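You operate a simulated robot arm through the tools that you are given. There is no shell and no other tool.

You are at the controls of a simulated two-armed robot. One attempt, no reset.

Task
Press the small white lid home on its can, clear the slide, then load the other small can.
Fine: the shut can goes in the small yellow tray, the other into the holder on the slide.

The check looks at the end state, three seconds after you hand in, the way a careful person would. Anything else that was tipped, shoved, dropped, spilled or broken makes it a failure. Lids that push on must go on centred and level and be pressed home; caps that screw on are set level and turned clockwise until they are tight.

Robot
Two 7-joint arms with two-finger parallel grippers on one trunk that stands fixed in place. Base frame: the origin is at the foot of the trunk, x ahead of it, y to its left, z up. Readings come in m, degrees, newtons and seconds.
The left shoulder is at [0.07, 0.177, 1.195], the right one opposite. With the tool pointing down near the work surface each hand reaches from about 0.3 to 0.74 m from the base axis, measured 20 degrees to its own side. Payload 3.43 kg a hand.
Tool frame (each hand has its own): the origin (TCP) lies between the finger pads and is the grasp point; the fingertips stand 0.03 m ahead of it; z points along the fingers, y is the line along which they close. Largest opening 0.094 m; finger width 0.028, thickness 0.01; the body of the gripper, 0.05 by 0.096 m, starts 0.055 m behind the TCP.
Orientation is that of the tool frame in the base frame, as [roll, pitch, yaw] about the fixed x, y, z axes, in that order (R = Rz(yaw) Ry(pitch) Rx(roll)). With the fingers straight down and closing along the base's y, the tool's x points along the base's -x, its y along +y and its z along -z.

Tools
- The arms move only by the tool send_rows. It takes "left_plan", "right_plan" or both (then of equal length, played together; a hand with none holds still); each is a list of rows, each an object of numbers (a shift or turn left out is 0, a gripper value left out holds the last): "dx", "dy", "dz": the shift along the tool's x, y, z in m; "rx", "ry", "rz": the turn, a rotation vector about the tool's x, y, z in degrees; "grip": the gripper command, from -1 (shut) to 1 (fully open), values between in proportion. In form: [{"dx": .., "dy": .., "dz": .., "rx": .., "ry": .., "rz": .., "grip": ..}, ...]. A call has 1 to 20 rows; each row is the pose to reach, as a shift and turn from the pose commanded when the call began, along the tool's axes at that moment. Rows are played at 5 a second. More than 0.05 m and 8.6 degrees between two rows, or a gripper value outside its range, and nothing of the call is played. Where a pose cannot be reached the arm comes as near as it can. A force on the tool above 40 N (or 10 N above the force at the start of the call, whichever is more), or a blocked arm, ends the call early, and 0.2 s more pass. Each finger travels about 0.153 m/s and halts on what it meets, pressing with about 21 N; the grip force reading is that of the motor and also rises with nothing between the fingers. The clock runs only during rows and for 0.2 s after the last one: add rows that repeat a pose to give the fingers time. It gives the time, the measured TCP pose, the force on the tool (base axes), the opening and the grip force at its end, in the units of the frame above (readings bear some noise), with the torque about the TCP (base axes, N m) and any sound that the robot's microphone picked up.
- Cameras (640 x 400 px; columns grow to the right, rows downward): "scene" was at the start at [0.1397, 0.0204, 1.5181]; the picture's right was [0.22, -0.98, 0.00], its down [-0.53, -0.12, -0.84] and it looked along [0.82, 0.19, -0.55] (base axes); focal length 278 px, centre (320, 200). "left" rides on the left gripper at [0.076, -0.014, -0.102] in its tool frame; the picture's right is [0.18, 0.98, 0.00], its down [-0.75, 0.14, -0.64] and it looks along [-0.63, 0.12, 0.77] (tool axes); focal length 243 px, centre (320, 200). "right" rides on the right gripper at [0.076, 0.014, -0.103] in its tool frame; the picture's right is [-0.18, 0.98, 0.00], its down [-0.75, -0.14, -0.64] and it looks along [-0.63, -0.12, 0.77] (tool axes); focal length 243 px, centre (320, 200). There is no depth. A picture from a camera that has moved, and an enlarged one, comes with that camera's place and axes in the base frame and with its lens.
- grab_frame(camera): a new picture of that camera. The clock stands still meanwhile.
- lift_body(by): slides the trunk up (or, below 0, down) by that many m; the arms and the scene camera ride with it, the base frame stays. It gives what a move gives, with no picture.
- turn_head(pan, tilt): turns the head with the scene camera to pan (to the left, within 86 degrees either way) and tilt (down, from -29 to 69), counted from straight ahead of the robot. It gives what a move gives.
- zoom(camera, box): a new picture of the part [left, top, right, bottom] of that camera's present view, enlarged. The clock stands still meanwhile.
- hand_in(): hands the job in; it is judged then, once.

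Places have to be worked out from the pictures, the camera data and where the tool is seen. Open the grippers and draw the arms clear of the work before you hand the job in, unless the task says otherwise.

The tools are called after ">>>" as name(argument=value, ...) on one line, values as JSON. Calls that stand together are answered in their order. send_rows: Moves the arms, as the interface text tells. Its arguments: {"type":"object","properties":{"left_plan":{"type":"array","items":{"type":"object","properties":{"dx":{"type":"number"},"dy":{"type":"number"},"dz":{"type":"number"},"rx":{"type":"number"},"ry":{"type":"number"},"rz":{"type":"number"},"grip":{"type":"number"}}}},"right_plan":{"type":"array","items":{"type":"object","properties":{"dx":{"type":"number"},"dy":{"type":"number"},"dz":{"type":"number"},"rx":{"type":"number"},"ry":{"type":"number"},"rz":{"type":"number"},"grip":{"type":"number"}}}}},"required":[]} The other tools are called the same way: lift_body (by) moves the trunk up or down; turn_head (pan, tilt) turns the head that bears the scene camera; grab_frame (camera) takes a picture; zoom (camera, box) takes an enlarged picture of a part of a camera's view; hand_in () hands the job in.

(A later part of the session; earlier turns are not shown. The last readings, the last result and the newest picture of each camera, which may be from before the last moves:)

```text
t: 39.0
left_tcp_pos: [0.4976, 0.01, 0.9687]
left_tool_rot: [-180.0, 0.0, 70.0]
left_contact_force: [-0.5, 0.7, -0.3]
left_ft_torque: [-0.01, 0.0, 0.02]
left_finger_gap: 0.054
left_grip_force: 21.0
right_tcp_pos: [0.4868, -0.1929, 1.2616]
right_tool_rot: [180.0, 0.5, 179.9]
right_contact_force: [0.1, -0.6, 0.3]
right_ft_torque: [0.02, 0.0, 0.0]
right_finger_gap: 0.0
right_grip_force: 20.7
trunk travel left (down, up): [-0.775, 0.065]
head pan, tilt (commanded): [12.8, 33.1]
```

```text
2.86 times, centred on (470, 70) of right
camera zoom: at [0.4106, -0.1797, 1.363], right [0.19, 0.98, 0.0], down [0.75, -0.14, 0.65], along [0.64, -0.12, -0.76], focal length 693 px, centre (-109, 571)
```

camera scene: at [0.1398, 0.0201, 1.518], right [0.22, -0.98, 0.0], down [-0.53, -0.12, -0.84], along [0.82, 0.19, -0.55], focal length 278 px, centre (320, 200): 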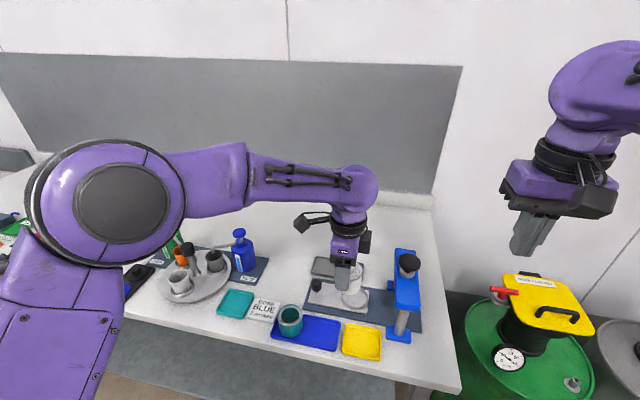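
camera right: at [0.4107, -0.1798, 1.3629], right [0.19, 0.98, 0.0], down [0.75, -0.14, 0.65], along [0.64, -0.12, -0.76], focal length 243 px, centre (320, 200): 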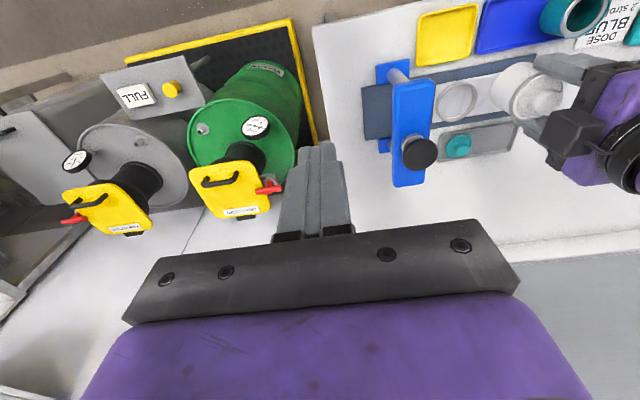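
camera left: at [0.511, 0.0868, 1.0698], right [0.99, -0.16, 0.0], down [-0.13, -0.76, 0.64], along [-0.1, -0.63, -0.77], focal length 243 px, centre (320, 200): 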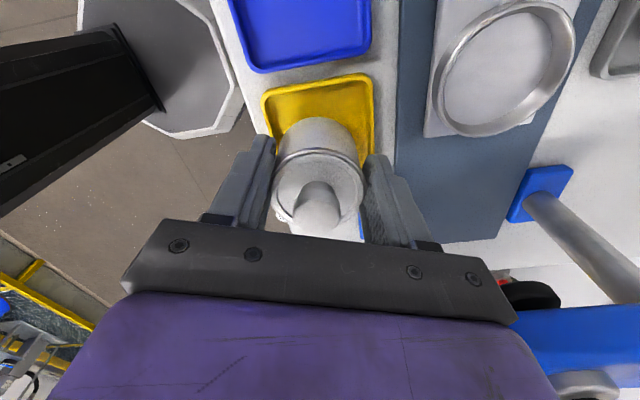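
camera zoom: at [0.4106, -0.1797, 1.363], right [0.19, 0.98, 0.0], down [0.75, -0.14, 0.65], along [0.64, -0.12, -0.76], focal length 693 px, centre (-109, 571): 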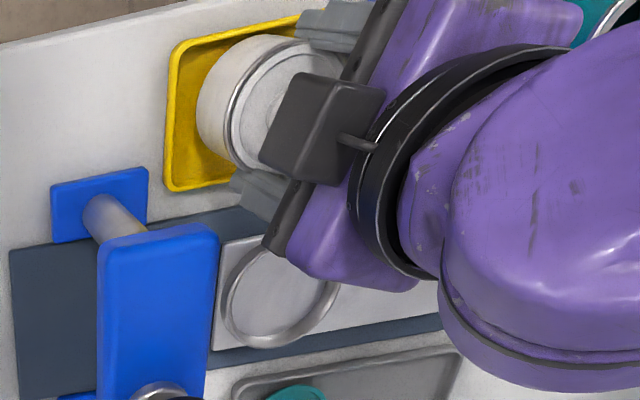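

The can is just above the tray, about 3 mm toward -y/-x of centre. I'll nudge it to centre, then lower in small steps until the tray floor takes the load.

>>> send_rows(left_plan=[{"dx": 0.0038, "dy": 0.0018}, {"dx": 0.0038, "dy": 0.0018, "dz": 0.004}, {"dx": 0.0038, "dy": 0.0018, "dz": 0.007}, {"dx": 0.0038, "dy": 0.0018, "dz": 0.009}, {"dx": 0.0038, "dy": 0.0018, "dz": 0.01}, {"dx": 0.0038, "dy": 0.0018, "dz": 0.01}])

>>> zoom(camera="scene", box=[340, 290, 400, 350])

>>> zoom(camera="right", box=[420, 0, 500, 70])

```text
t: 40.4
left_tcp_pos: [0.5003, 0.0145, 0.9591]
left_tool_rot: [179.9, 0.0, 69.9]
left_contact_force: [0.3, -1.0, 0.5]
left_ft_torque: [-0.01, -0.04, -0.01]
left_finger_gap: 0.0537
left_grip_force: 21.2
right_tcp_pos: [0.488, -0.1947, 1.2628]
right_tool_rot: [179.9, 0.6, 179.9]
right_contact_force: [0.3, 0.4, 0.1]
right_ft_torque: [-0.01, -0.01, -0.01]
right_finger_gap: 0.0
right_grip_force: 21.2
trunk travel left (down, up): [-0.775, 0.065]
head pan, tilt (commanded): [12.8, 33.1]
```

```text
6.67 times, centred on (370, 320) of scene
camera zoom: at [0.1397, 0.0202, 1.5181], right [0.22, -0.98, 0.0], down [-0.53, -0.12, -0.84], along [0.82, 0.19, -0.55], focal length 1855 px, centre (-13, -600)
```

zoom: 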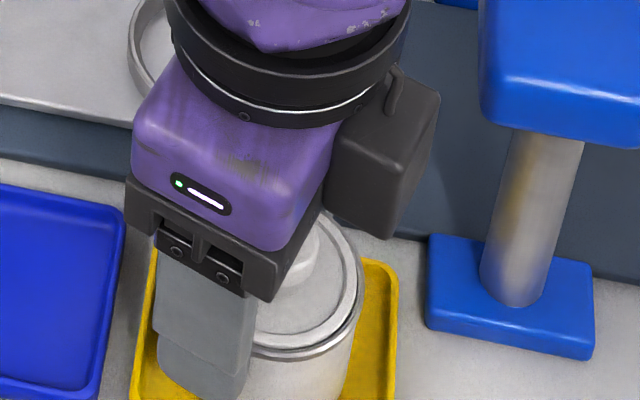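

```text
5.71 times, centred on (460, 35) of right
camera zoom: at [0.4106, -0.1798, 1.363], right [0.19, 0.98, 0.0], down [0.75, -0.14, 0.65], along [0.64, -0.12, -0.76], focal length 1386 px, centre (-480, 1143)
```

zoom: 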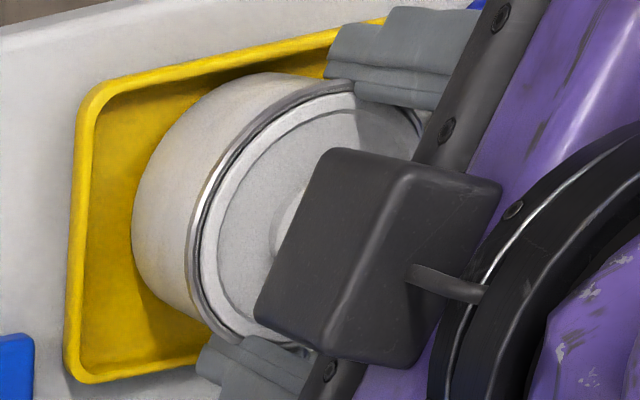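

No contact yet at z = 0.959. I'll keep lowering in 1 mm steps.

>>> send_rows(left_plan=[{"dz": 0.001}, {"dz": 0.002}, {"dz": 0.003}, {"dz": 0.003}])

```text
t: 41.4
left_tcp_pos: [0.4992, 0.0145, 0.9563]
left_tool_rot: [179.7, -0.1, 70.1]
left_contact_force: [2.8, 0.0, 19.9]
left_ft_torque: [-0.02, 0.13, 0.05]
left_finger_gap: 0.0537
left_grip_force: 21.1
right_tcp_pos: [0.4868, -0.1942, 1.2643]
right_tool_rot: [179.9, 0.7, 180.0]
right_contact_force: [-0.6, -0.4, 0.1]
right_ft_torque: [0.02, -0.02, -0.02]
right_finger_gap: 0.0001
right_grip_force: 21.1
trunk travel left (down, up): [-0.775, 0.065]
head pan, tilt (commanded): [12.8, 33.1]
```

The can is standing on the tray floor (20 N reaction). I'll ease off 1 mm and open the fingers.

>>> send_rows(left_plan=[{"dz": -0.001}, {"dz": -0.001, "grip": 0.2}, {"dz": -0.001, "grip": 0.3}, {"dz": -0.001, "grip": 0.45}, {"dz": -0.001, "grip": 0.6}, {"dz": -0.001, "grip": 0.6}])

>>> grab_frame(camera="left")

>>> zoom(camera="scene", box=[320, 270, 420, 370])

```text
t: 42.8
left_tcp_pos: [0.5007, 0.0135, 0.9564]
left_tool_rot: [180.0, 0.0, 70.1]
left_contact_force: [-0.3, -0.3, -0.3]
left_ft_torque: [0.01, 0.01, 0.02]
left_finger_gap: 0.0751
left_grip_force: 0.0
right_tcp_pos: [0.4873, -0.1949, 1.2619]
right_tool_rot: [179.9, 0.7, 179.9]
right_contact_force: [-0.2, -0.4, -0.8]
right_ft_torque: [0.02, 0.03, -0.02]
right_finger_gap: 0.0
right_grip_force: 21.6
trunk travel left (down, up): [-0.775, 0.065]
head pan, tilt (commanded): [12.8, 33.1]
heard: snap
```

```text
taken
camera left: at [0.5138, 0.0906, 1.0583], right [0.99, -0.16, 0.0], down [-0.13, -0.76, 0.64], along [-0.1, -0.63, -0.77], focal length 243 px, centre (320, 200)
```

left: 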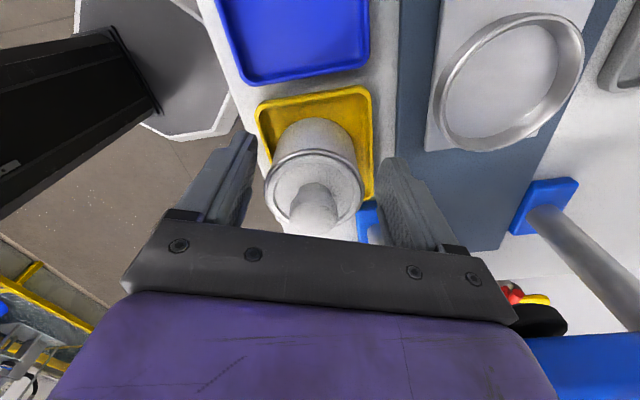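

```text
4.00 times, centred on (370, 320) of scene
camera zoom: at [0.1395, 0.0202, 1.5181], right [0.22, -0.98, 0.0], down [-0.53, -0.12, -0.84], along [0.82, 0.19, -0.55], focal length 1113 px, centre (120, -280)
```

zoom: 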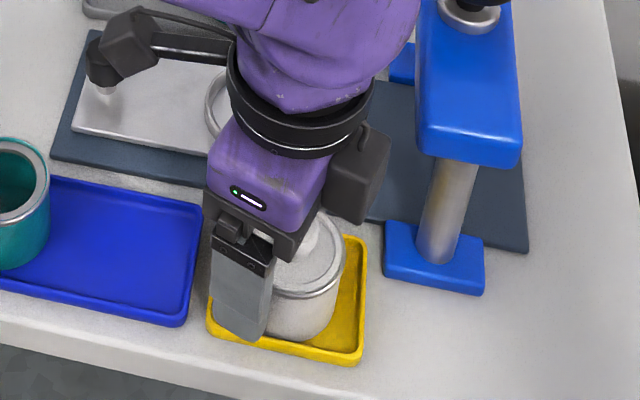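

The can is released and standing, but there was another snap. I'll raise the hand straight up, then inspect the lid closely.

>>> send_rows(left_plan=[{"dz": -0.015}, {"dz": -0.04}, {"dz": -0.07}, {"dz": -0.11}, {"dz": -0.14}, {"dz": -0.14}])

>>> grab_frame(camera="left")

>>> zoom(camera="left", box=[260, 70, 380, 160])

>>> zoom(camera="scene", box=[335, 300, 395, 360])

>>> zoom(camera="right", box=[410, 0, 510, 80])

```text
t: 44.2
left_tcp_pos: [0.5005, 0.0177, 1.0962]
left_tool_rot: [-180.0, -0.1, 70.0]
left_contact_force: [0.0, -0.3, 0.0]
left_ft_torque: [0.0, 0.02, 0.03]
left_finger_gap: 0.0751
left_grip_force: 0.0
right_tcp_pos: [0.4877, -0.1949, 1.262]
right_tool_rot: [179.8, 0.7, 179.9]
right_contact_force: [-0.1, 0.0, -0.8]
right_ft_torque: [-0.01, 0.0, -0.04]
right_finger_gap: 0.0
right_grip_force: 20.9
trunk travel left (down, up): [-0.775, 0.065]
head pan, tilt (commanded): [12.8, 33.1]
```

```text
taken
camera left: at [0.5136, 0.0941, 1.198], right [0.99, -0.16, 0.0], down [-0.13, -0.76, 0.64], along [-0.1, -0.63, -0.77], focal length 243 px, centre (320, 200)
```

left: 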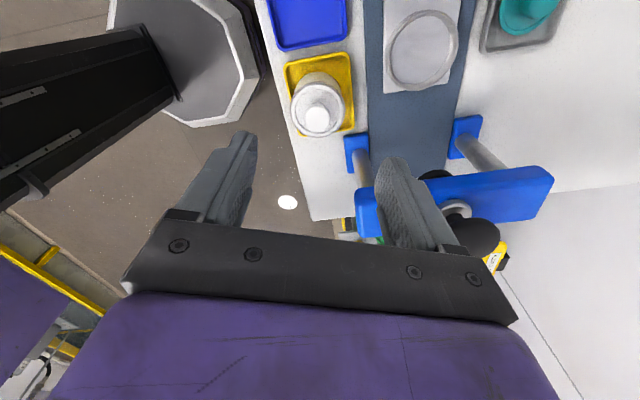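

```text
4.44 times, centred on (320, 115) of left
camera zoom: at [0.5136, 0.0941, 1.198], right [0.99, -0.16, 0.0], down [-0.13, -0.76, 0.64], along [-0.1, -0.63, -0.77], focal length 1078 px, centre (320, 578)
```

zoom: 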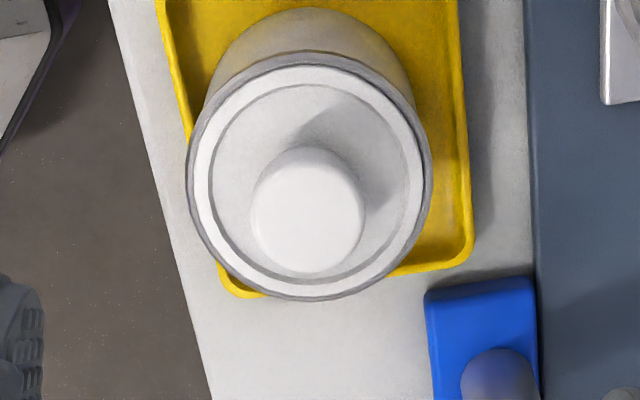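

```text
6.67 times, centred on (365, 330) of scene
camera zoom: at [0.1402, 0.02, 1.518], right [0.22, -0.98, 0.0], down [-0.53, -0.12, -0.84], along [0.82, 0.19, -0.55], focal length 1855 px, centre (20, -667)
```

zoom: 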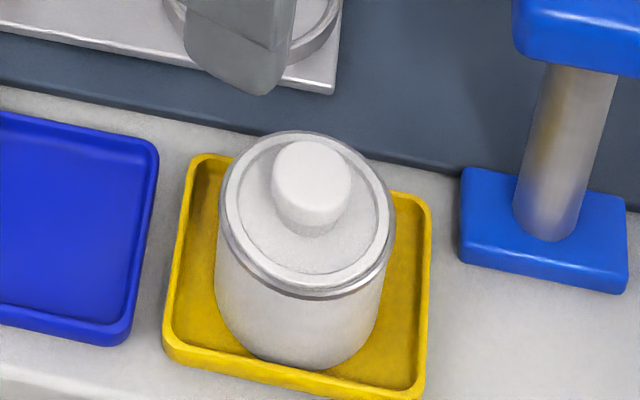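

```text
5.00 times, centred on (460, 40) of right
camera zoom: at [0.4111, -0.1799, 1.3628], right [0.19, 0.98, 0.0], down [0.75, -0.14, 0.65], along [0.64, -0.12, -0.76], focal length 1213 px, centre (-380, 1000)
```

zoom: 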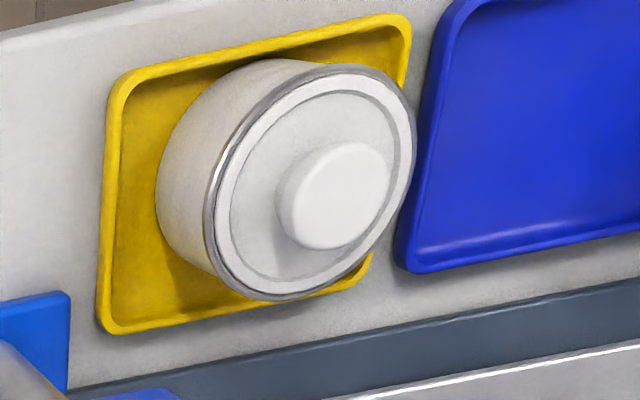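

With the grip released, the lid now sits flush inside the rim with no dark gap, and the can stands centred in the yellow tray. I'll confirm by pressing squarely on the lid knob, at about (0.497, 0.008, 0.976), with closed fingers, and start by positioning above it.

>>> send_rows(left_plan=[{"dx": -0.004, "grip": -0.5}, {"dx": -0.0106, "dz": 0.01, "grip": -1}, {"dx": -0.0106, "dz": 0.03, "grip": -1}, {"dx": -0.0106, "dz": 0.05, "grip": -1}, {"dx": -0.0106, "dz": 0.062, "grip": -1}, {"dx": -0.0106, "dz": 0.062, "grip": -1}])

>>> grab_frame(camera="left")

>>> zoom(camera="scene", box=[320, 270, 420, 370])

>>> zoom(camera="right", box=[400, 0, 540, 110])

```text
t: 45.6
left_tcp_pos: [0.4951, 0.0035, 1.0321]
left_tool_rot: [179.9, 0.1, 70.0]
left_contact_force: [-0.3, 0.3, -0.3]
left_ft_torque: [-0.02, -0.01, -0.03]
left_finger_gap: 0.0001
left_grip_force: 21.0
right_tcp_pos: [0.488, -0.194, 1.2626]
right_tool_rot: [179.9, 0.7, 179.9]
right_contact_force: [0.4, -0.1, 0.0]
right_ft_torque: [0.03, 0.02, 0.01]
right_finger_gap: 0.0001
right_grip_force: 21.3
trunk travel left (down, up): [-0.775, 0.065]
head pan, tilt (commanded): [12.8, 33.1]
```

```text
taken
camera left: at [0.5075, 0.0802, 1.1343], right [0.99, -0.16, 0.0], down [-0.13, -0.76, 0.64], along [-0.1, -0.63, -0.77], focal length 243 px, centre (320, 200)
```

left: 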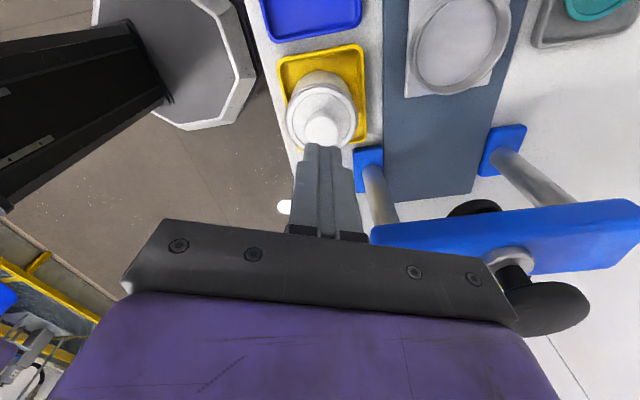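

```text
4.00 times, centred on (370, 320) of scene
camera zoom: at [0.1395, 0.0204, 1.5181], right [0.22, -0.98, 0.0], down [-0.53, -0.12, -0.84], along [0.82, 0.19, -0.55], focal length 1113 px, centre (120, -280)
```

zoom: 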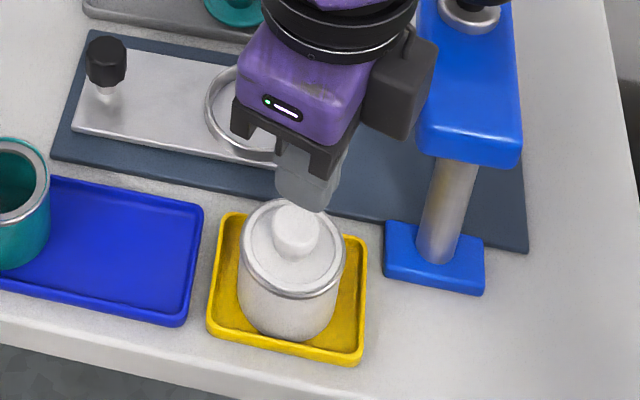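

```text
3.64 times, centred on (470, 55) of right
camera zoom: at [0.4104, -0.1796, 1.363], right [0.19, 0.98, 0.0], down [0.75, -0.14, 0.65], along [0.64, -0.12, -0.76], focal length 882 px, centre (-226, 727)
```

zoom: 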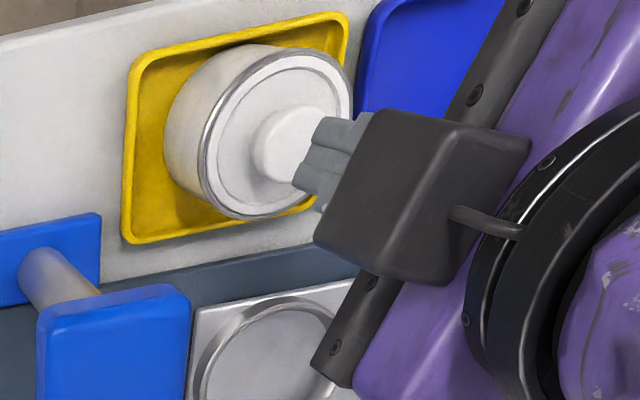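

>>> zoom(camera="left", box=[270, 60, 380, 180])

```text
3.33 times, centred on (325, 120) of left
camera zoom: at [0.5075, 0.0802, 1.1343], right [0.99, -0.16, 0.0], down [-0.13, -0.76, 0.64], along [-0.1, -0.63, -0.77], focal length 809 px, centre (303, 467)
```

zoom: 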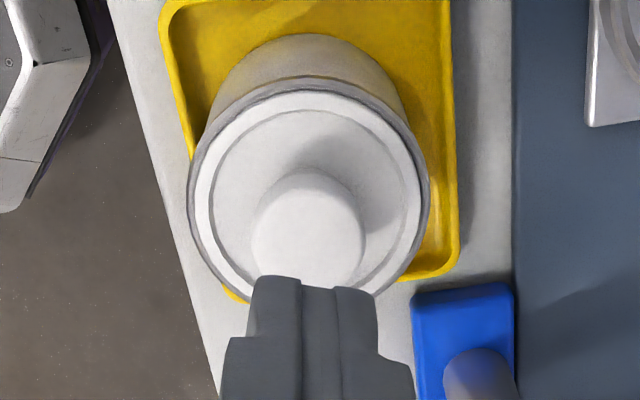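

The knob centre is 5.5 mm toward the camera from the fingertips. I'll shift by that amount and press down slowly; the call stops by itself at 40 N.

>>> send_rows(left_plan=[{"dx": 0.0055, "dz": 0.0}, {"dx": 0.0055, "dz": 0.01}, {"dx": 0.0055, "dz": 0.018}, {"dx": 0.0055, "dz": 0.021}, {"dx": 0.0055, "dz": 0.021}])

>>> zoom(camera="left", box=[270, 60, 380, 180])

>>> zoom(camera="scene", box=[330, 280, 410, 360])

```text
t: 46.8
left_tcp_pos: [0.4979, 0.0089, 1.0133]
left_tool_rot: [-180.0, -0.1, 70.0]
left_contact_force: [-0.3, -0.6, 0.2]
left_ft_torque: [0.04, 0.01, 0.0]
left_finger_gap: 0.0003
left_grip_force: 21.2
right_tcp_pos: [0.488, -0.1944, 1.2631]
right_tool_rot: [179.9, 0.7, 179.9]
right_contact_force: [-0.6, 0.0, -0.5]
right_ft_torque: [0.01, 0.01, 0.03]
right_finger_gap: 0.0
right_grip_force: 21.1
trunk travel left (down, up): [-0.775, 0.065]
head pan, tilt (commanded): [12.8, 33.1]
```

```text
3.33 times, centred on (325, 120) of left
camera zoom: at [0.511, 0.0854, 1.1152], right [0.99, -0.16, 0.0], down [-0.13, -0.76, 0.64], along [-0.1, -0.63, -0.77], focal length 809 px, centre (303, 467)
```

zoom: 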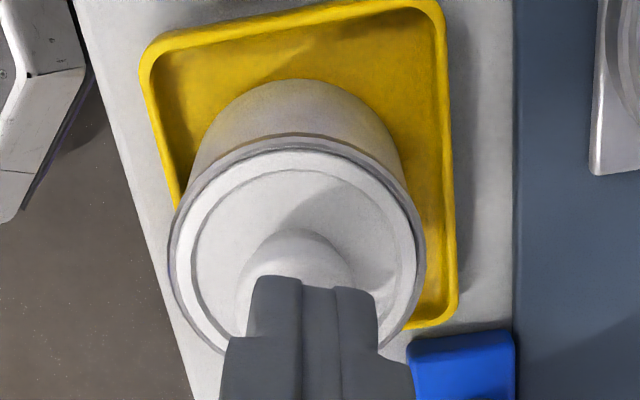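

```text
5.00 times, centred on (370, 320) of scene
camera zoom: at [0.1396, 0.0202, 1.5181], right [0.22, -0.98, 0.0], down [-0.53, -0.12, -0.84], along [0.82, 0.19, -0.55], focal length 1391 px, centre (70, -400)
```

zoom: 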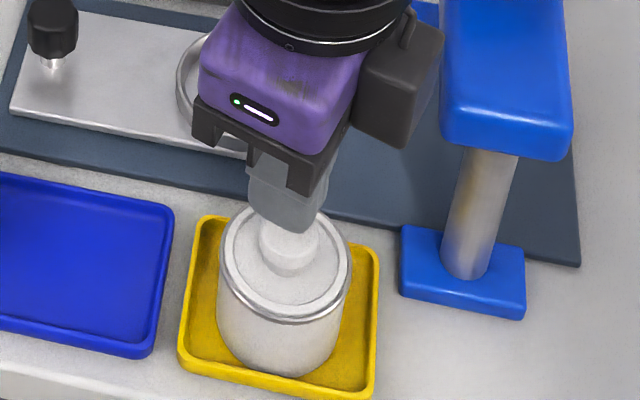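

The fingertips are right over the lid knob. I'll make a 2 mm sideways correction and press down in small steps.

>>> send_rows(left_plan=[{"dy": -0.002, "dz": 0.002}, {"dy": -0.002, "dz": 0.004}, {"dy": -0.002, "dz": 0.006}, {"dy": -0.002, "dz": 0.008}, {"dy": -0.002, "dz": 0.01}, {"dy": -0.002, "dz": 0.0115}, {"dy": -0.002, "dz": 0.013}, {"dy": -0.002, "dz": 0.0145}, {"dy": -0.002, "dz": 0.016}])

>>> zoom(camera="left", box=[270, 60, 380, 180])

>>> zoom(camera="scene", box=[330, 280, 410, 360])

```text
t: 48.8
left_tcp_pos: [0.4967, 0.0094, 1.001]
left_tool_rot: [179.6, -0.1, 70.0]
left_contact_force: [3.5, 2.3, 25.7]
left_ft_torque: [0.06, -0.11, -0.01]
left_finger_gap: 0.0001
left_grip_force: 20.8
right_tcp_pos: [0.4842, -0.1939, 1.2641]
right_tool_rot: [179.9, 0.9, 179.8]
right_contact_force: [-0.5, -0.8, 0.4]
right_ft_torque: [0.01, 0.01, -0.03]
right_finger_gap: 0.0
right_grip_force: 20.4
trunk travel left (down, up): [-0.775, 0.065]
head pan, tilt (commanded): [12.8, 33.1]
```

```text
3.33 times, centred on (325, 120) of left
camera zoom: at [0.5085, 0.0864, 1.1034], right [0.99, -0.16, 0.01], down [-0.13, -0.76, 0.64], along [-0.1, -0.63, -0.77], focal length 809 px, centre (303, 467)
```

zoom: 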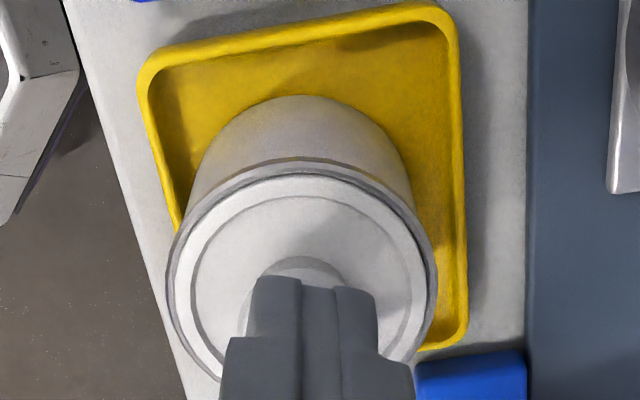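

```text
5.00 times, centred on (370, 320) of scene
camera zoom: at [0.1369, 0.0209, 1.5187], right [0.22, -0.98, 0.0], down [-0.53, -0.12, -0.84], along [0.82, 0.19, -0.55], focal length 1391 px, centre (70, -400)
```

zoom: 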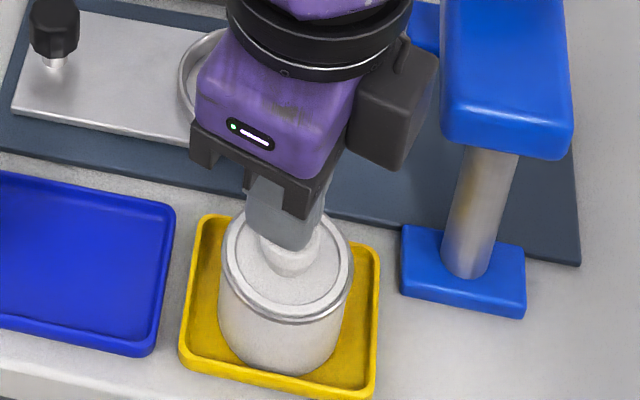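

A firm 26 N on the lid knob gave no further movement or snap. I'll press slightly harder to be sure.

>>> send_rows(left_plan=[{"dz": 0.001}, {"dz": 0.002}, {"dz": 0.003}, {"dz": 0.004}])

>>> zoom(camera="scene", box=[330, 280, 410, 360])

```text
t: 49.4
left_tcp_pos: [0.4964, 0.0089, 1.0012]
left_tool_rot: [179.3, 0.0, 70.2]
left_contact_force: [-4.4, 3.8, 18.1]
left_ft_torque: [0.04, 0.18, -0.01]
left_finger_gap: 0.0
left_grip_force: 21.6
right_tcp_pos: [0.4858, -0.1938, 1.2634]
right_tool_rot: [179.9, 0.8, 180.0]
right_contact_force: [-0.6, 0.3, 1.2]
right_ft_torque: [-0.03, 0.01, -0.01]
right_finger_gap: 0.0
right_grip_force: 20.3
trunk travel left (down, up): [-0.775, 0.065]
head pan, tilt (commanded): [12.8, 33.1]
stopped in row 2 (left hand): the force on the tool passed its limit at 42 N (the readings are from after the stop); the commanded pose is now the measured one
```

```text
5.00 times, centred on (370, 320) of scene
camera zoom: at [0.1364, 0.021, 1.5181], right [0.22, -0.98, 0.0], down [-0.53, -0.12, -0.84], along [0.82, 0.18, -0.54], focal length 1391 px, centre (70, -400)
```

zoom: 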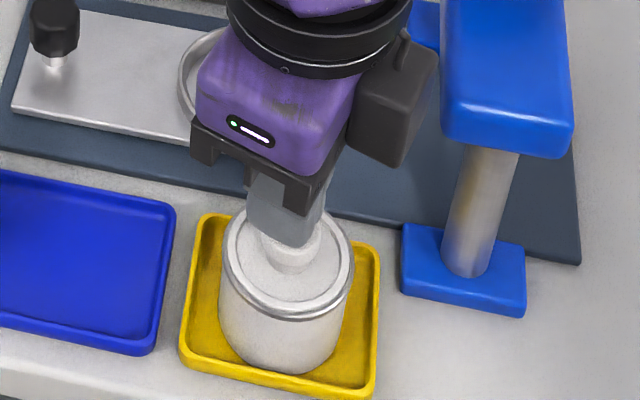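

42 N on the lid gave no movement and no snap, so the lid is home. I'll lift off, correct the small 0.7° tilt left by the loaded stop, and inspect from above.

>>> send_rows(left_plan=[{"dz": -0.005}, {"dz": -0.02, "rx": 0.2}, {"dz": -0.05, "rx": 0.4}, {"dz": -0.09, "rx": 0.6}, {"dz": -0.12, "rx": 0.7}, {"dx": 0.03, "dz": -0.125, "rx": 0.7}, {"dx": 0.06, "dz": -0.125, "rx": 0.7}, {"dx": 0.06, "dz": -0.125, "rx": 0.7}])

>>> zoom(camera="scene", box=[330, 280, 410, 360])

>>> zoom(camera="right", box=[400, 0, 520, 90])

>>> grab_frame(camera="left")

```text
t: 51.2
left_tcp_pos: [0.518, 0.0667, 1.1223]
left_tool_rot: [-179.8, -0.1, 70.0]
left_contact_force: [-0.7, -0.3, 0.0]
left_ft_torque: [0.02, -0.02, 0.01]
left_finger_gap: 0.0
left_grip_force: 21.6
right_tcp_pos: [0.4863, -0.1939, 1.2623]
right_tool_rot: [179.8, 0.7, 180.0]
right_contact_force: [-0.5, -1.1, -0.2]
right_ft_torque: [-0.01, 0.01, 0.02]
right_finger_gap: 0.0001
right_grip_force: 21.3
trunk travel left (down, up): [-0.775, 0.065]
head pan, tilt (commanded): [12.8, 33.1]
```

```text
5.00 times, centred on (370, 320) of scene
camera zoom: at [0.1391, 0.0189, 1.5181], right [0.22, -0.98, 0.0], down [-0.53, -0.12, -0.84], along [0.82, 0.19, -0.55], focal length 1391 px, centre (70, -400)
```

zoom: 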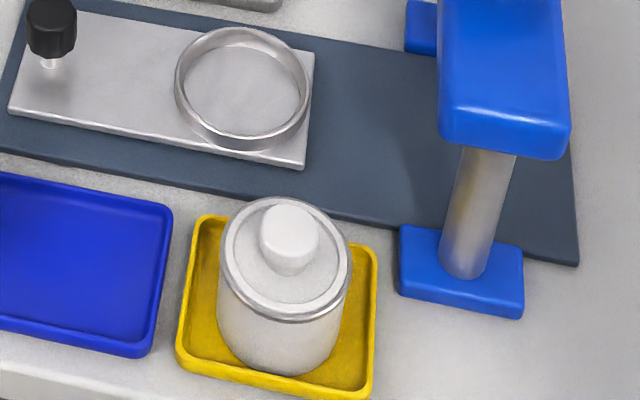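

```text
4.44 times, centred on (460, 45) of right
camera zoom: at [0.4101, -0.1809, 1.3629], right [0.19, 0.98, 0.01], down [0.75, -0.15, 0.65], along [0.64, -0.12, -0.76], focal length 1078 px, centre (-302, 889)
```

zoom: 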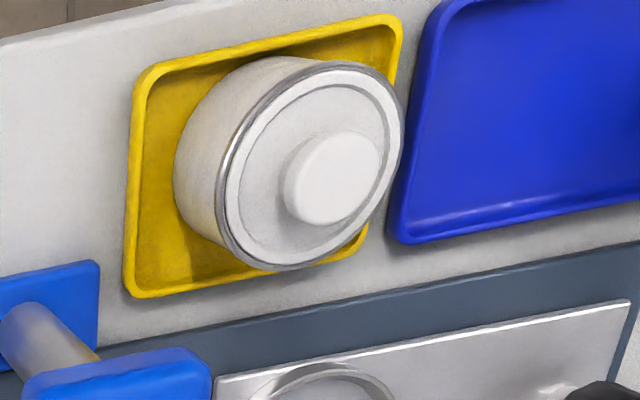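

```text
taken
camera left: at [0.5324, 0.143, 1.2251], right [0.99, -0.16, -0.01], down [-0.12, -0.76, 0.64], along [-0.11, -0.63, -0.77], focal length 243 px, centre (320, 200)
```

left: 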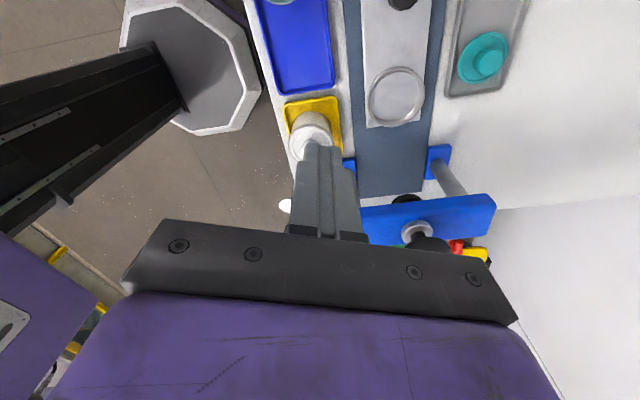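

The shut can stands centred in the tray with the lid flush all round. I'll rotate the left hand back to its normal orientation while moving over to the teal can in the blue tray, opening the fingers.

>>> send_rows(left_plan=[{"dx": 0.0067, "dy": -0.0038, "rz": -7.86, "grip": -0.5}, {"dx": 0.0135, "dy": -0.0076, "rz": -15.71, "grip": 0.0}, {"dx": 0.0202, "dy": -0.0115, "rz": -23.57, "grip": 0.9}, {"dx": 0.027, "dy": -0.0153, "rz": -31.43, "grip": 0.9}, {"dx": 0.0337, "dy": -0.0191, "rz": -39.29, "grip": 0.9}, {"dx": 0.0405, "dy": -0.0229, "rz": -47.14, "grip": 0.9}, {"dx": 0.0472, "dy": -0.0268, "rz": -55, "grip": 0.9}, {"dx": 0.0539, "dy": -0.0306, "rz": -62.86, "grip": 0.9}, {"dx": 0.0607, "dy": -0.0344, "rz": -70.71, "grip": 0.9}, {"dx": 0.0674, "dy": -0.0382, "rz": -78.57, "grip": 0.9}, {"dx": 0.0742, "dy": -0.042, "rz": -86.43, "grip": 0.9}, {"dx": 0.0809, "dy": -0.0459, "rz": -94.29, "grip": 0.9}, {"dx": 0.0876, "dy": -0.0497, "rz": -102.14, "grip": 0.9}, {"dx": 0.0944, "dy": -0.0535, "rz": -110, "grip": 0.9}, {"dx": 0.0944, "dy": -0.0535, "rz": -110, "grip": 0.9}])

>>> grab_frame(camera="left")

>>> zoom(camera="left", box=[220, 40, 420, 165])

>>> zoom(camera="scene", box=[240, 240, 400, 370])

```text
t: 54.4
left_tcp_pos: [0.4982, 0.1744, 1.1223]
left_tool_rot: [179.9, -0.3, -179.8]
left_contact_force: [0.9, -0.5, 0.3]
left_ft_torque: [0.01, 0.03, -0.04]
left_finger_gap: 0.0892
left_grip_force: 0.0
right_tcp_pos: [0.4882, -0.1945, 1.2626]
right_tool_rot: [179.8, 0.6, 179.8]
right_contact_force: [0.0, -0.8, -0.7]
right_ft_torque: [0.01, 0.0, -0.02]
right_finger_gap: 0.0001
right_grip_force: 21.4
trunk travel left (down, up): [-0.775, 0.065]
head pan, tilt (commanded): [12.8, 33.1]
```

```text
taken
camera left: at [0.4241, 0.1594, 1.2263], right [-0.19, 0.98, 0.0], down [0.76, 0.14, 0.64], along [0.63, 0.12, -0.77], focal length 243 px, centre (320, 200)
```

left: 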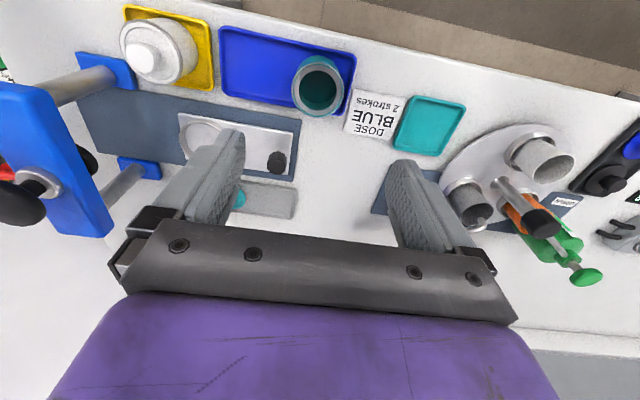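

```text
3.20 times, centred on (320, 102) of left
camera zoom: at [0.4241, 0.1594, 1.2263], right [-0.19, 0.98, 0.0], down [0.76, 0.14, 0.64], along [0.63, 0.12, -0.77], focal length 776 px, centre (320, 512)
```

zoom: 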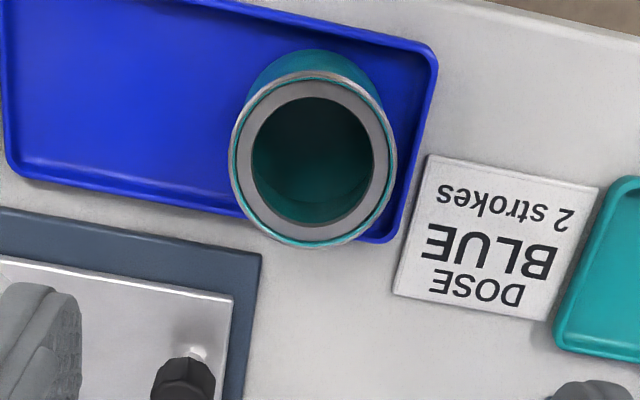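

```text
3.08 times, centred on (320, 305) of scene
camera zoom: at [0.1397, 0.0202, 1.5181], right [0.22, -0.98, 0.0], down [-0.53, -0.12, -0.84], along [0.82, 0.19, -0.55], focal length 856 px, centre (320, -123)
```

zoom: 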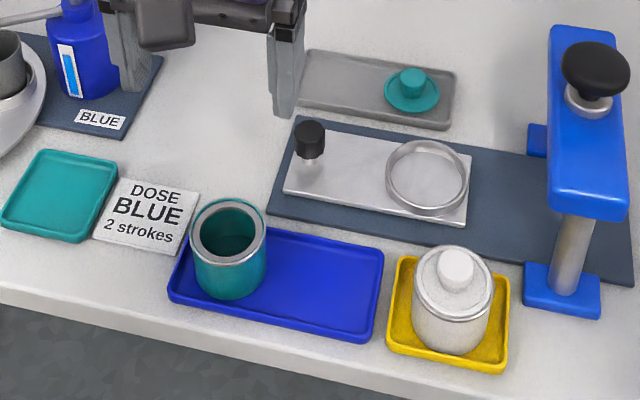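

The teal can's rim centre is about (0.496, 0.1715). I'll go down partway with the fingers straddling it and compare the rim's place in the hand camera with the white can's grip.

>>> send_rows(left_plan=[{"dx": 0.002, "dy": -0.0015, "dz": 0.04, "ry": -0.1}, {"dx": 0.005, "dy": -0.003, "dz": 0.08, "ry": -0.2}, {"dx": 0.005, "dy": -0.003, "dz": 0.115, "ry": -0.2}, {"dx": 0.005, "dy": -0.003, "dz": 0.135, "ry": -0.2}, {"dx": 0.005, "dy": -0.003, "dz": 0.135, "ry": -0.2}])

>>> grab_frame(camera="left")

>>> zoom(camera="scene", box=[240, 250, 360, 370])

```text
t: 55.6
left_tcp_pos: [0.494, 0.171, 0.9918]
left_tool_rot: [179.9, -0.1, -180.0]
left_contact_force: [-0.3, 0.3, 0.2]
left_ft_torque: [0.0, -0.01, -0.02]
left_finger_gap: 0.0891
left_grip_force: 0.1
right_tcp_pos: [0.4875, -0.1942, 1.2623]
right_tool_rot: [180.0, 0.7, 179.8]
right_contact_force: [0.4, -0.5, -1.0]
right_ft_torque: [0.02, 0.02, 0.03]
right_finger_gap: 0.0001
right_grip_force: 21.3
trunk travel left (down, up): [-0.775, 0.065]
head pan, tilt (commanded): [12.8, 33.1]
```

```text
taken
camera left: at [0.4195, 0.1565, 1.094], right [-0.19, 0.98, 0.0], down [0.75, 0.14, 0.64], along [0.63, 0.12, -0.77], focal length 243 px, centre (320, 200)
```

left: 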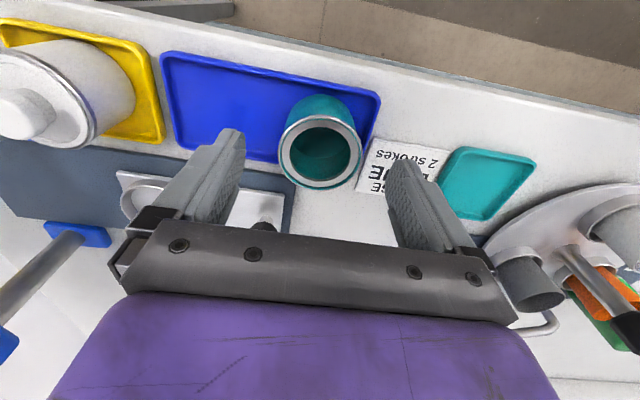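

```text
3.33 times, centred on (300, 310) of scene
camera zoom: at [0.1393, 0.0202, 1.5181], right [0.22, -0.98, 0.0], down [-0.53, -0.12, -0.84], along [0.82, 0.19, -0.55], focal length 928 px, centre (387, -167)
```

zoom: 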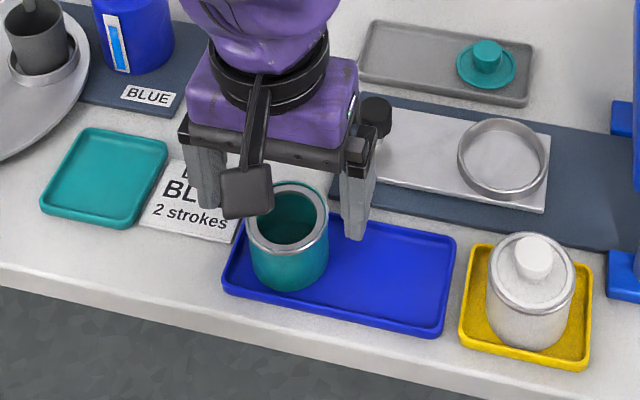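

The can is centred between the fingers to within about 1.5 mm. I'll go down to z of about 0.9585, above the tray rim, and close gently.

>>> send_rows(left_plan=[{"dx": 0.001, "dz": 0.015}, {"dx": 0.001, "dz": 0.0333}, {"dx": 0.001, "dz": 0.0333, "grip": 0.6}, {"dx": 0.001, "dz": 0.0333, "grip": 0.4}, {"dx": 0.001, "dz": 0.0333, "grip": 0.25}, {"dx": 0.001, "dz": 0.0333, "grip": 0.15}, {"dx": 0.001, "dz": 0.0333, "grip": 0.05}, {"dx": 0.001, "dz": 0.0333, "grip": 0.05}])

>>> grab_frame(camera="left")

>>> zoom(camera="scene", box=[240, 250, 360, 370])

```text
t: 57.4
left_tcp_pos: [0.4944, 0.1708, 0.9583]
left_tool_rot: [179.9, -0.1, -179.9]
left_contact_force: [0.3, 0.3, 0.3]
left_ft_torque: [-0.02, 0.02, -0.01]
left_finger_gap: 0.0537
left_grip_force: 21.7
right_tcp_pos: [0.488, -0.1939, 1.2626]
right_tool_rot: [179.9, 0.6, 180.0]
right_contact_force: [-0.2, -0.3, -0.7]
right_ft_torque: [-0.02, 0.03, -0.05]
right_finger_gap: 0.0
right_grip_force: 21.1
trunk travel left (down, up): [-0.775, 0.065]
head pan, tilt (commanded): [12.8, 33.1]
```

```text
taken
camera left: at [0.4181, 0.1562, 1.0605], right [-0.18, 0.98, 0.0], down [0.75, 0.14, 0.64], along [0.63, 0.12, -0.77], focal length 243 px, centre (320, 200)
```

left: 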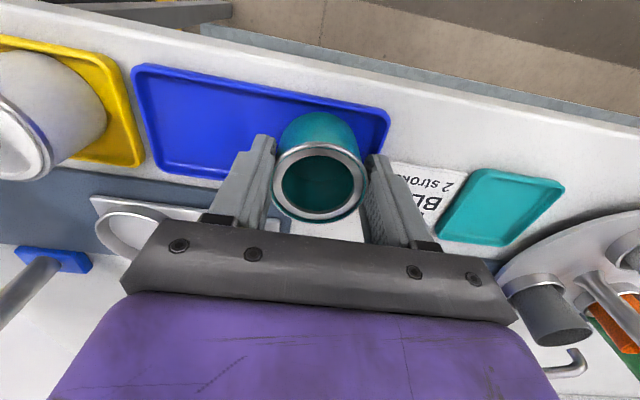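

```text
3.33 times, centred on (300, 310) of scene
camera zoom: at [0.1397, 0.0203, 1.5181], right [0.22, -0.98, 0.0], down [-0.53, -0.12, -0.84], along [0.82, 0.19, -0.55], focal length 928 px, centre (387, -167)
```

zoom: 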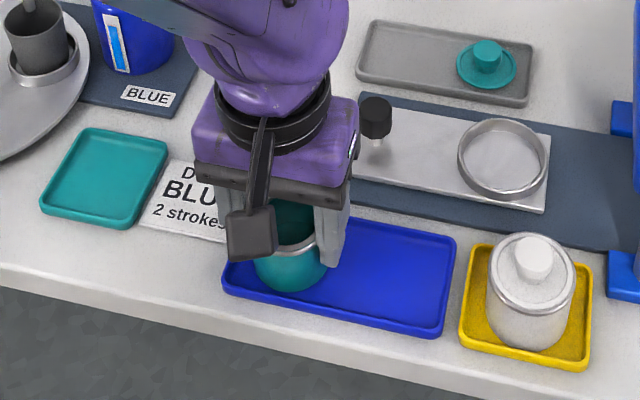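

The teal can is gripped (53.7 mm, both fingers). I'll lift it slowly straight up.

>>> send_rows(left_plan=[{"dz": -0.004}, {"dz": -0.01}, {"dz": -0.02}, {"dz": -0.035}, {"dz": -0.05}, {"dz": -0.065}, {"dz": -0.08}, {"dz": -0.085}, {"dz": -0.085}])

>>> grab_frame(camera="left")

>>> zoom(camera="left", box=[240, 120, 400, 250])

>>> zoom(camera="scene", box=[240, 230, 380, 370])

```text
t: 59.4
left_tcp_pos: [0.494, 0.1697, 1.043]
left_tool_rot: [179.9, -0.1, -179.9]
left_contact_force: [0.0, 0.2, -0.6]
left_ft_torque: [0.01, 0.0, 0.0]
left_finger_gap: 0.0538
left_grip_force: 21.3
right_tcp_pos: [0.4879, -0.1944, 1.2628]
right_tool_rot: [179.9, 0.6, 180.0]
right_contact_force: [-0.6, -0.2, -0.3]
right_ft_torque: [0.02, 0.01, -0.02]
right_finger_gap: 0.0
right_grip_force: 21.1
trunk travel left (down, up): [-0.775, 0.065]
head pan, tilt (commanded): [12.8, 33.1]
```

```text
taken
camera left: at [0.4182, 0.1554, 1.1454], right [-0.18, 0.98, 0.0], down [0.75, 0.14, 0.64], along [0.63, 0.12, -0.77], focal length 243 px, centre (320, 200)
```

left: 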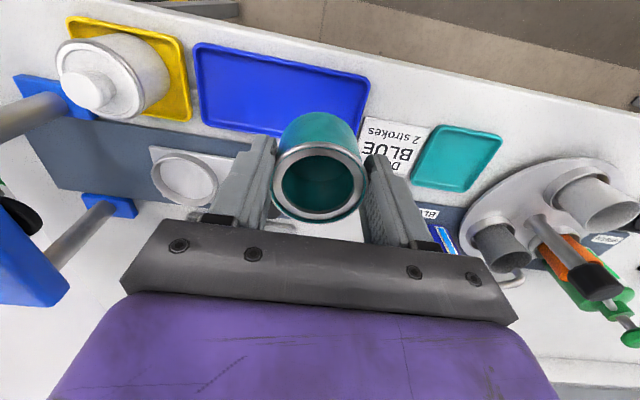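

```text
3.08 times, centred on (320, 185) of left
camera zoom: at [0.4182, 0.1554, 1.1454], right [-0.18, 0.98, 0.0], down [0.75, 0.14, 0.64], along [0.63, 0.12, -0.77], focal length 746 px, centre (320, 246)
```

zoom: 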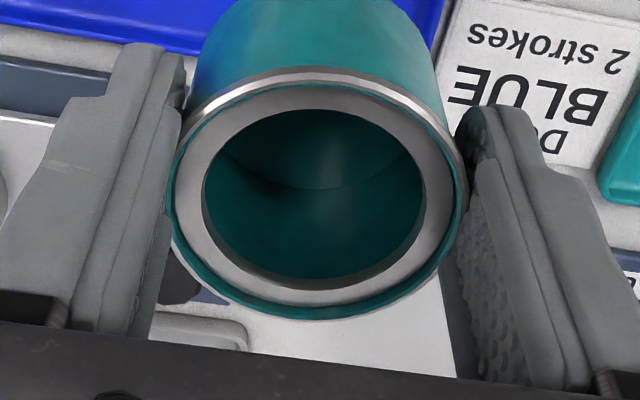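

```text
2.86 times, centred on (310, 300) of scene
camera zoom: at [0.1399, 0.0203, 1.518], right [0.22, -0.98, 0.0], down [-0.53, -0.12, -0.84], along [0.82, 0.19, -0.55], focal length 795 px, centre (349, -86)
```

zoom: 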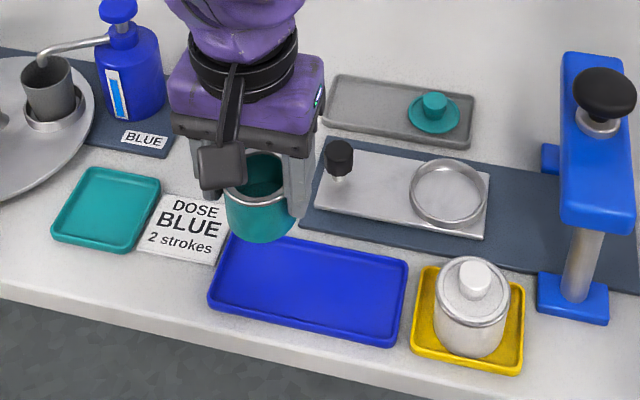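

The teal can is up and level. By comparing the rim's place in the hand camera with the white can's grip, the matching TCP over the holder is about (0.5985, 0.035). I'll carry it there at height.

>>> send_rows(left_plan=[{"dx": -0.008, "dy": -0.01}, {"dx": -0.024, "dy": -0.031}, {"dx": -0.042, "dy": -0.054}, {"dx": -0.06, "dy": -0.078}, {"dx": -0.078, "dy": -0.101}, {"dx": -0.094, "dy": -0.121}, {"dx": -0.1045, "dy": -0.1345}, {"dx": -0.1045, "dy": -0.1345}, {"dx": -0.1045, "dy": -0.1345}])

>>> grab_frame(camera="left")

>>> zoom(camera="left", box=[220, 40, 420, 165])

>>> zoom(camera="scene", box=[290, 230, 410, 340])

>>> zoom(camera="right", box=[400, 40, 560, 160])

```text
t: 61.4
left_tcp_pos: [0.5992, 0.0369, 1.0402]
left_tool_rot: [-180.0, -0.1, -180.0]
left_contact_force: [-0.6, 0.3, 0.2]
left_ft_torque: [0.0, -0.02, 0.01]
left_finger_gap: 0.0539
left_grip_force: 21.1
right_tcp_pos: [0.4882, -0.1939, 1.2625]
right_tool_rot: [179.9, 0.7, 179.9]
right_contact_force: [-0.7, 0.1, -0.6]
right_ft_torque: [0.0, 0.0, 0.02]
right_finger_gap: 0.0
right_grip_force: 21.2
trunk travel left (down, up): [-0.775, 0.065]
head pan, tilt (commanded): [12.8, 33.1]
```

```text
taken
camera left: at [0.5233, 0.0232, 1.1424], right [-0.18, 0.98, 0.0], down [0.75, 0.14, 0.64], along [0.63, 0.12, -0.77], focal length 243 px, centre (320, 200)
```

left: 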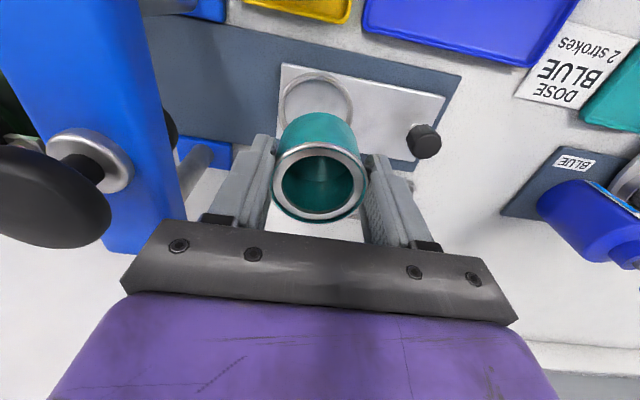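

```text
3.20 times, centred on (320, 102) of left
camera zoom: at [0.5233, 0.0232, 1.1424], right [-0.18, 0.98, 0.0], down [0.75, 0.14, 0.64], along [0.63, 0.12, -0.77], focal length 776 px, centre (320, 512)
```

zoom: 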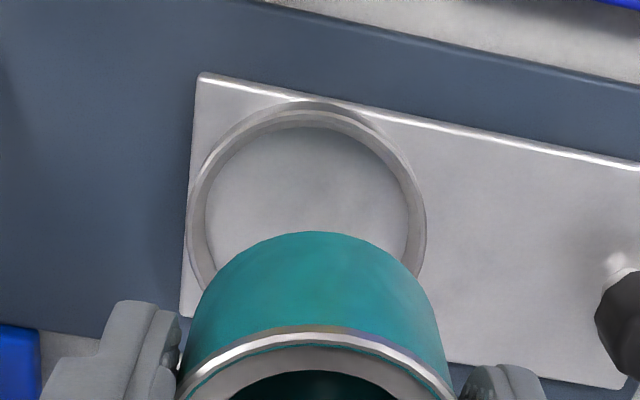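

```text
3.64 times, centred on (350, 285) of scene
camera zoom: at [0.1397, 0.0203, 1.5181], right [0.22, -0.98, 0.0], down [-0.53, -0.12, -0.84], along [0.82, 0.19, -0.55], focal length 1012 px, centre (211, -109)
```

zoom: 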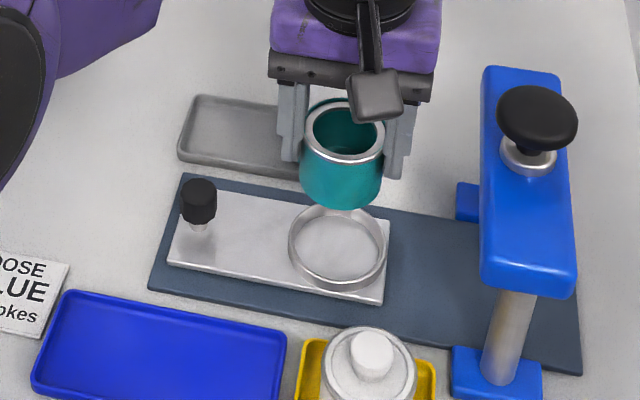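

```text
3.33 times, centred on (480, 100) of right
camera zoom: at [0.4106, -0.1797, 1.363], right [0.19, 0.98, 0.0], down [0.75, -0.14, 0.65], along [0.64, -0.12, -0.76], focal length 809 px, centre (-213, 533)
```

zoom: 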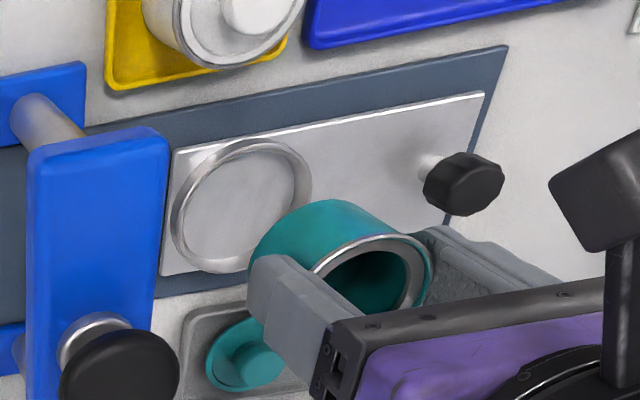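

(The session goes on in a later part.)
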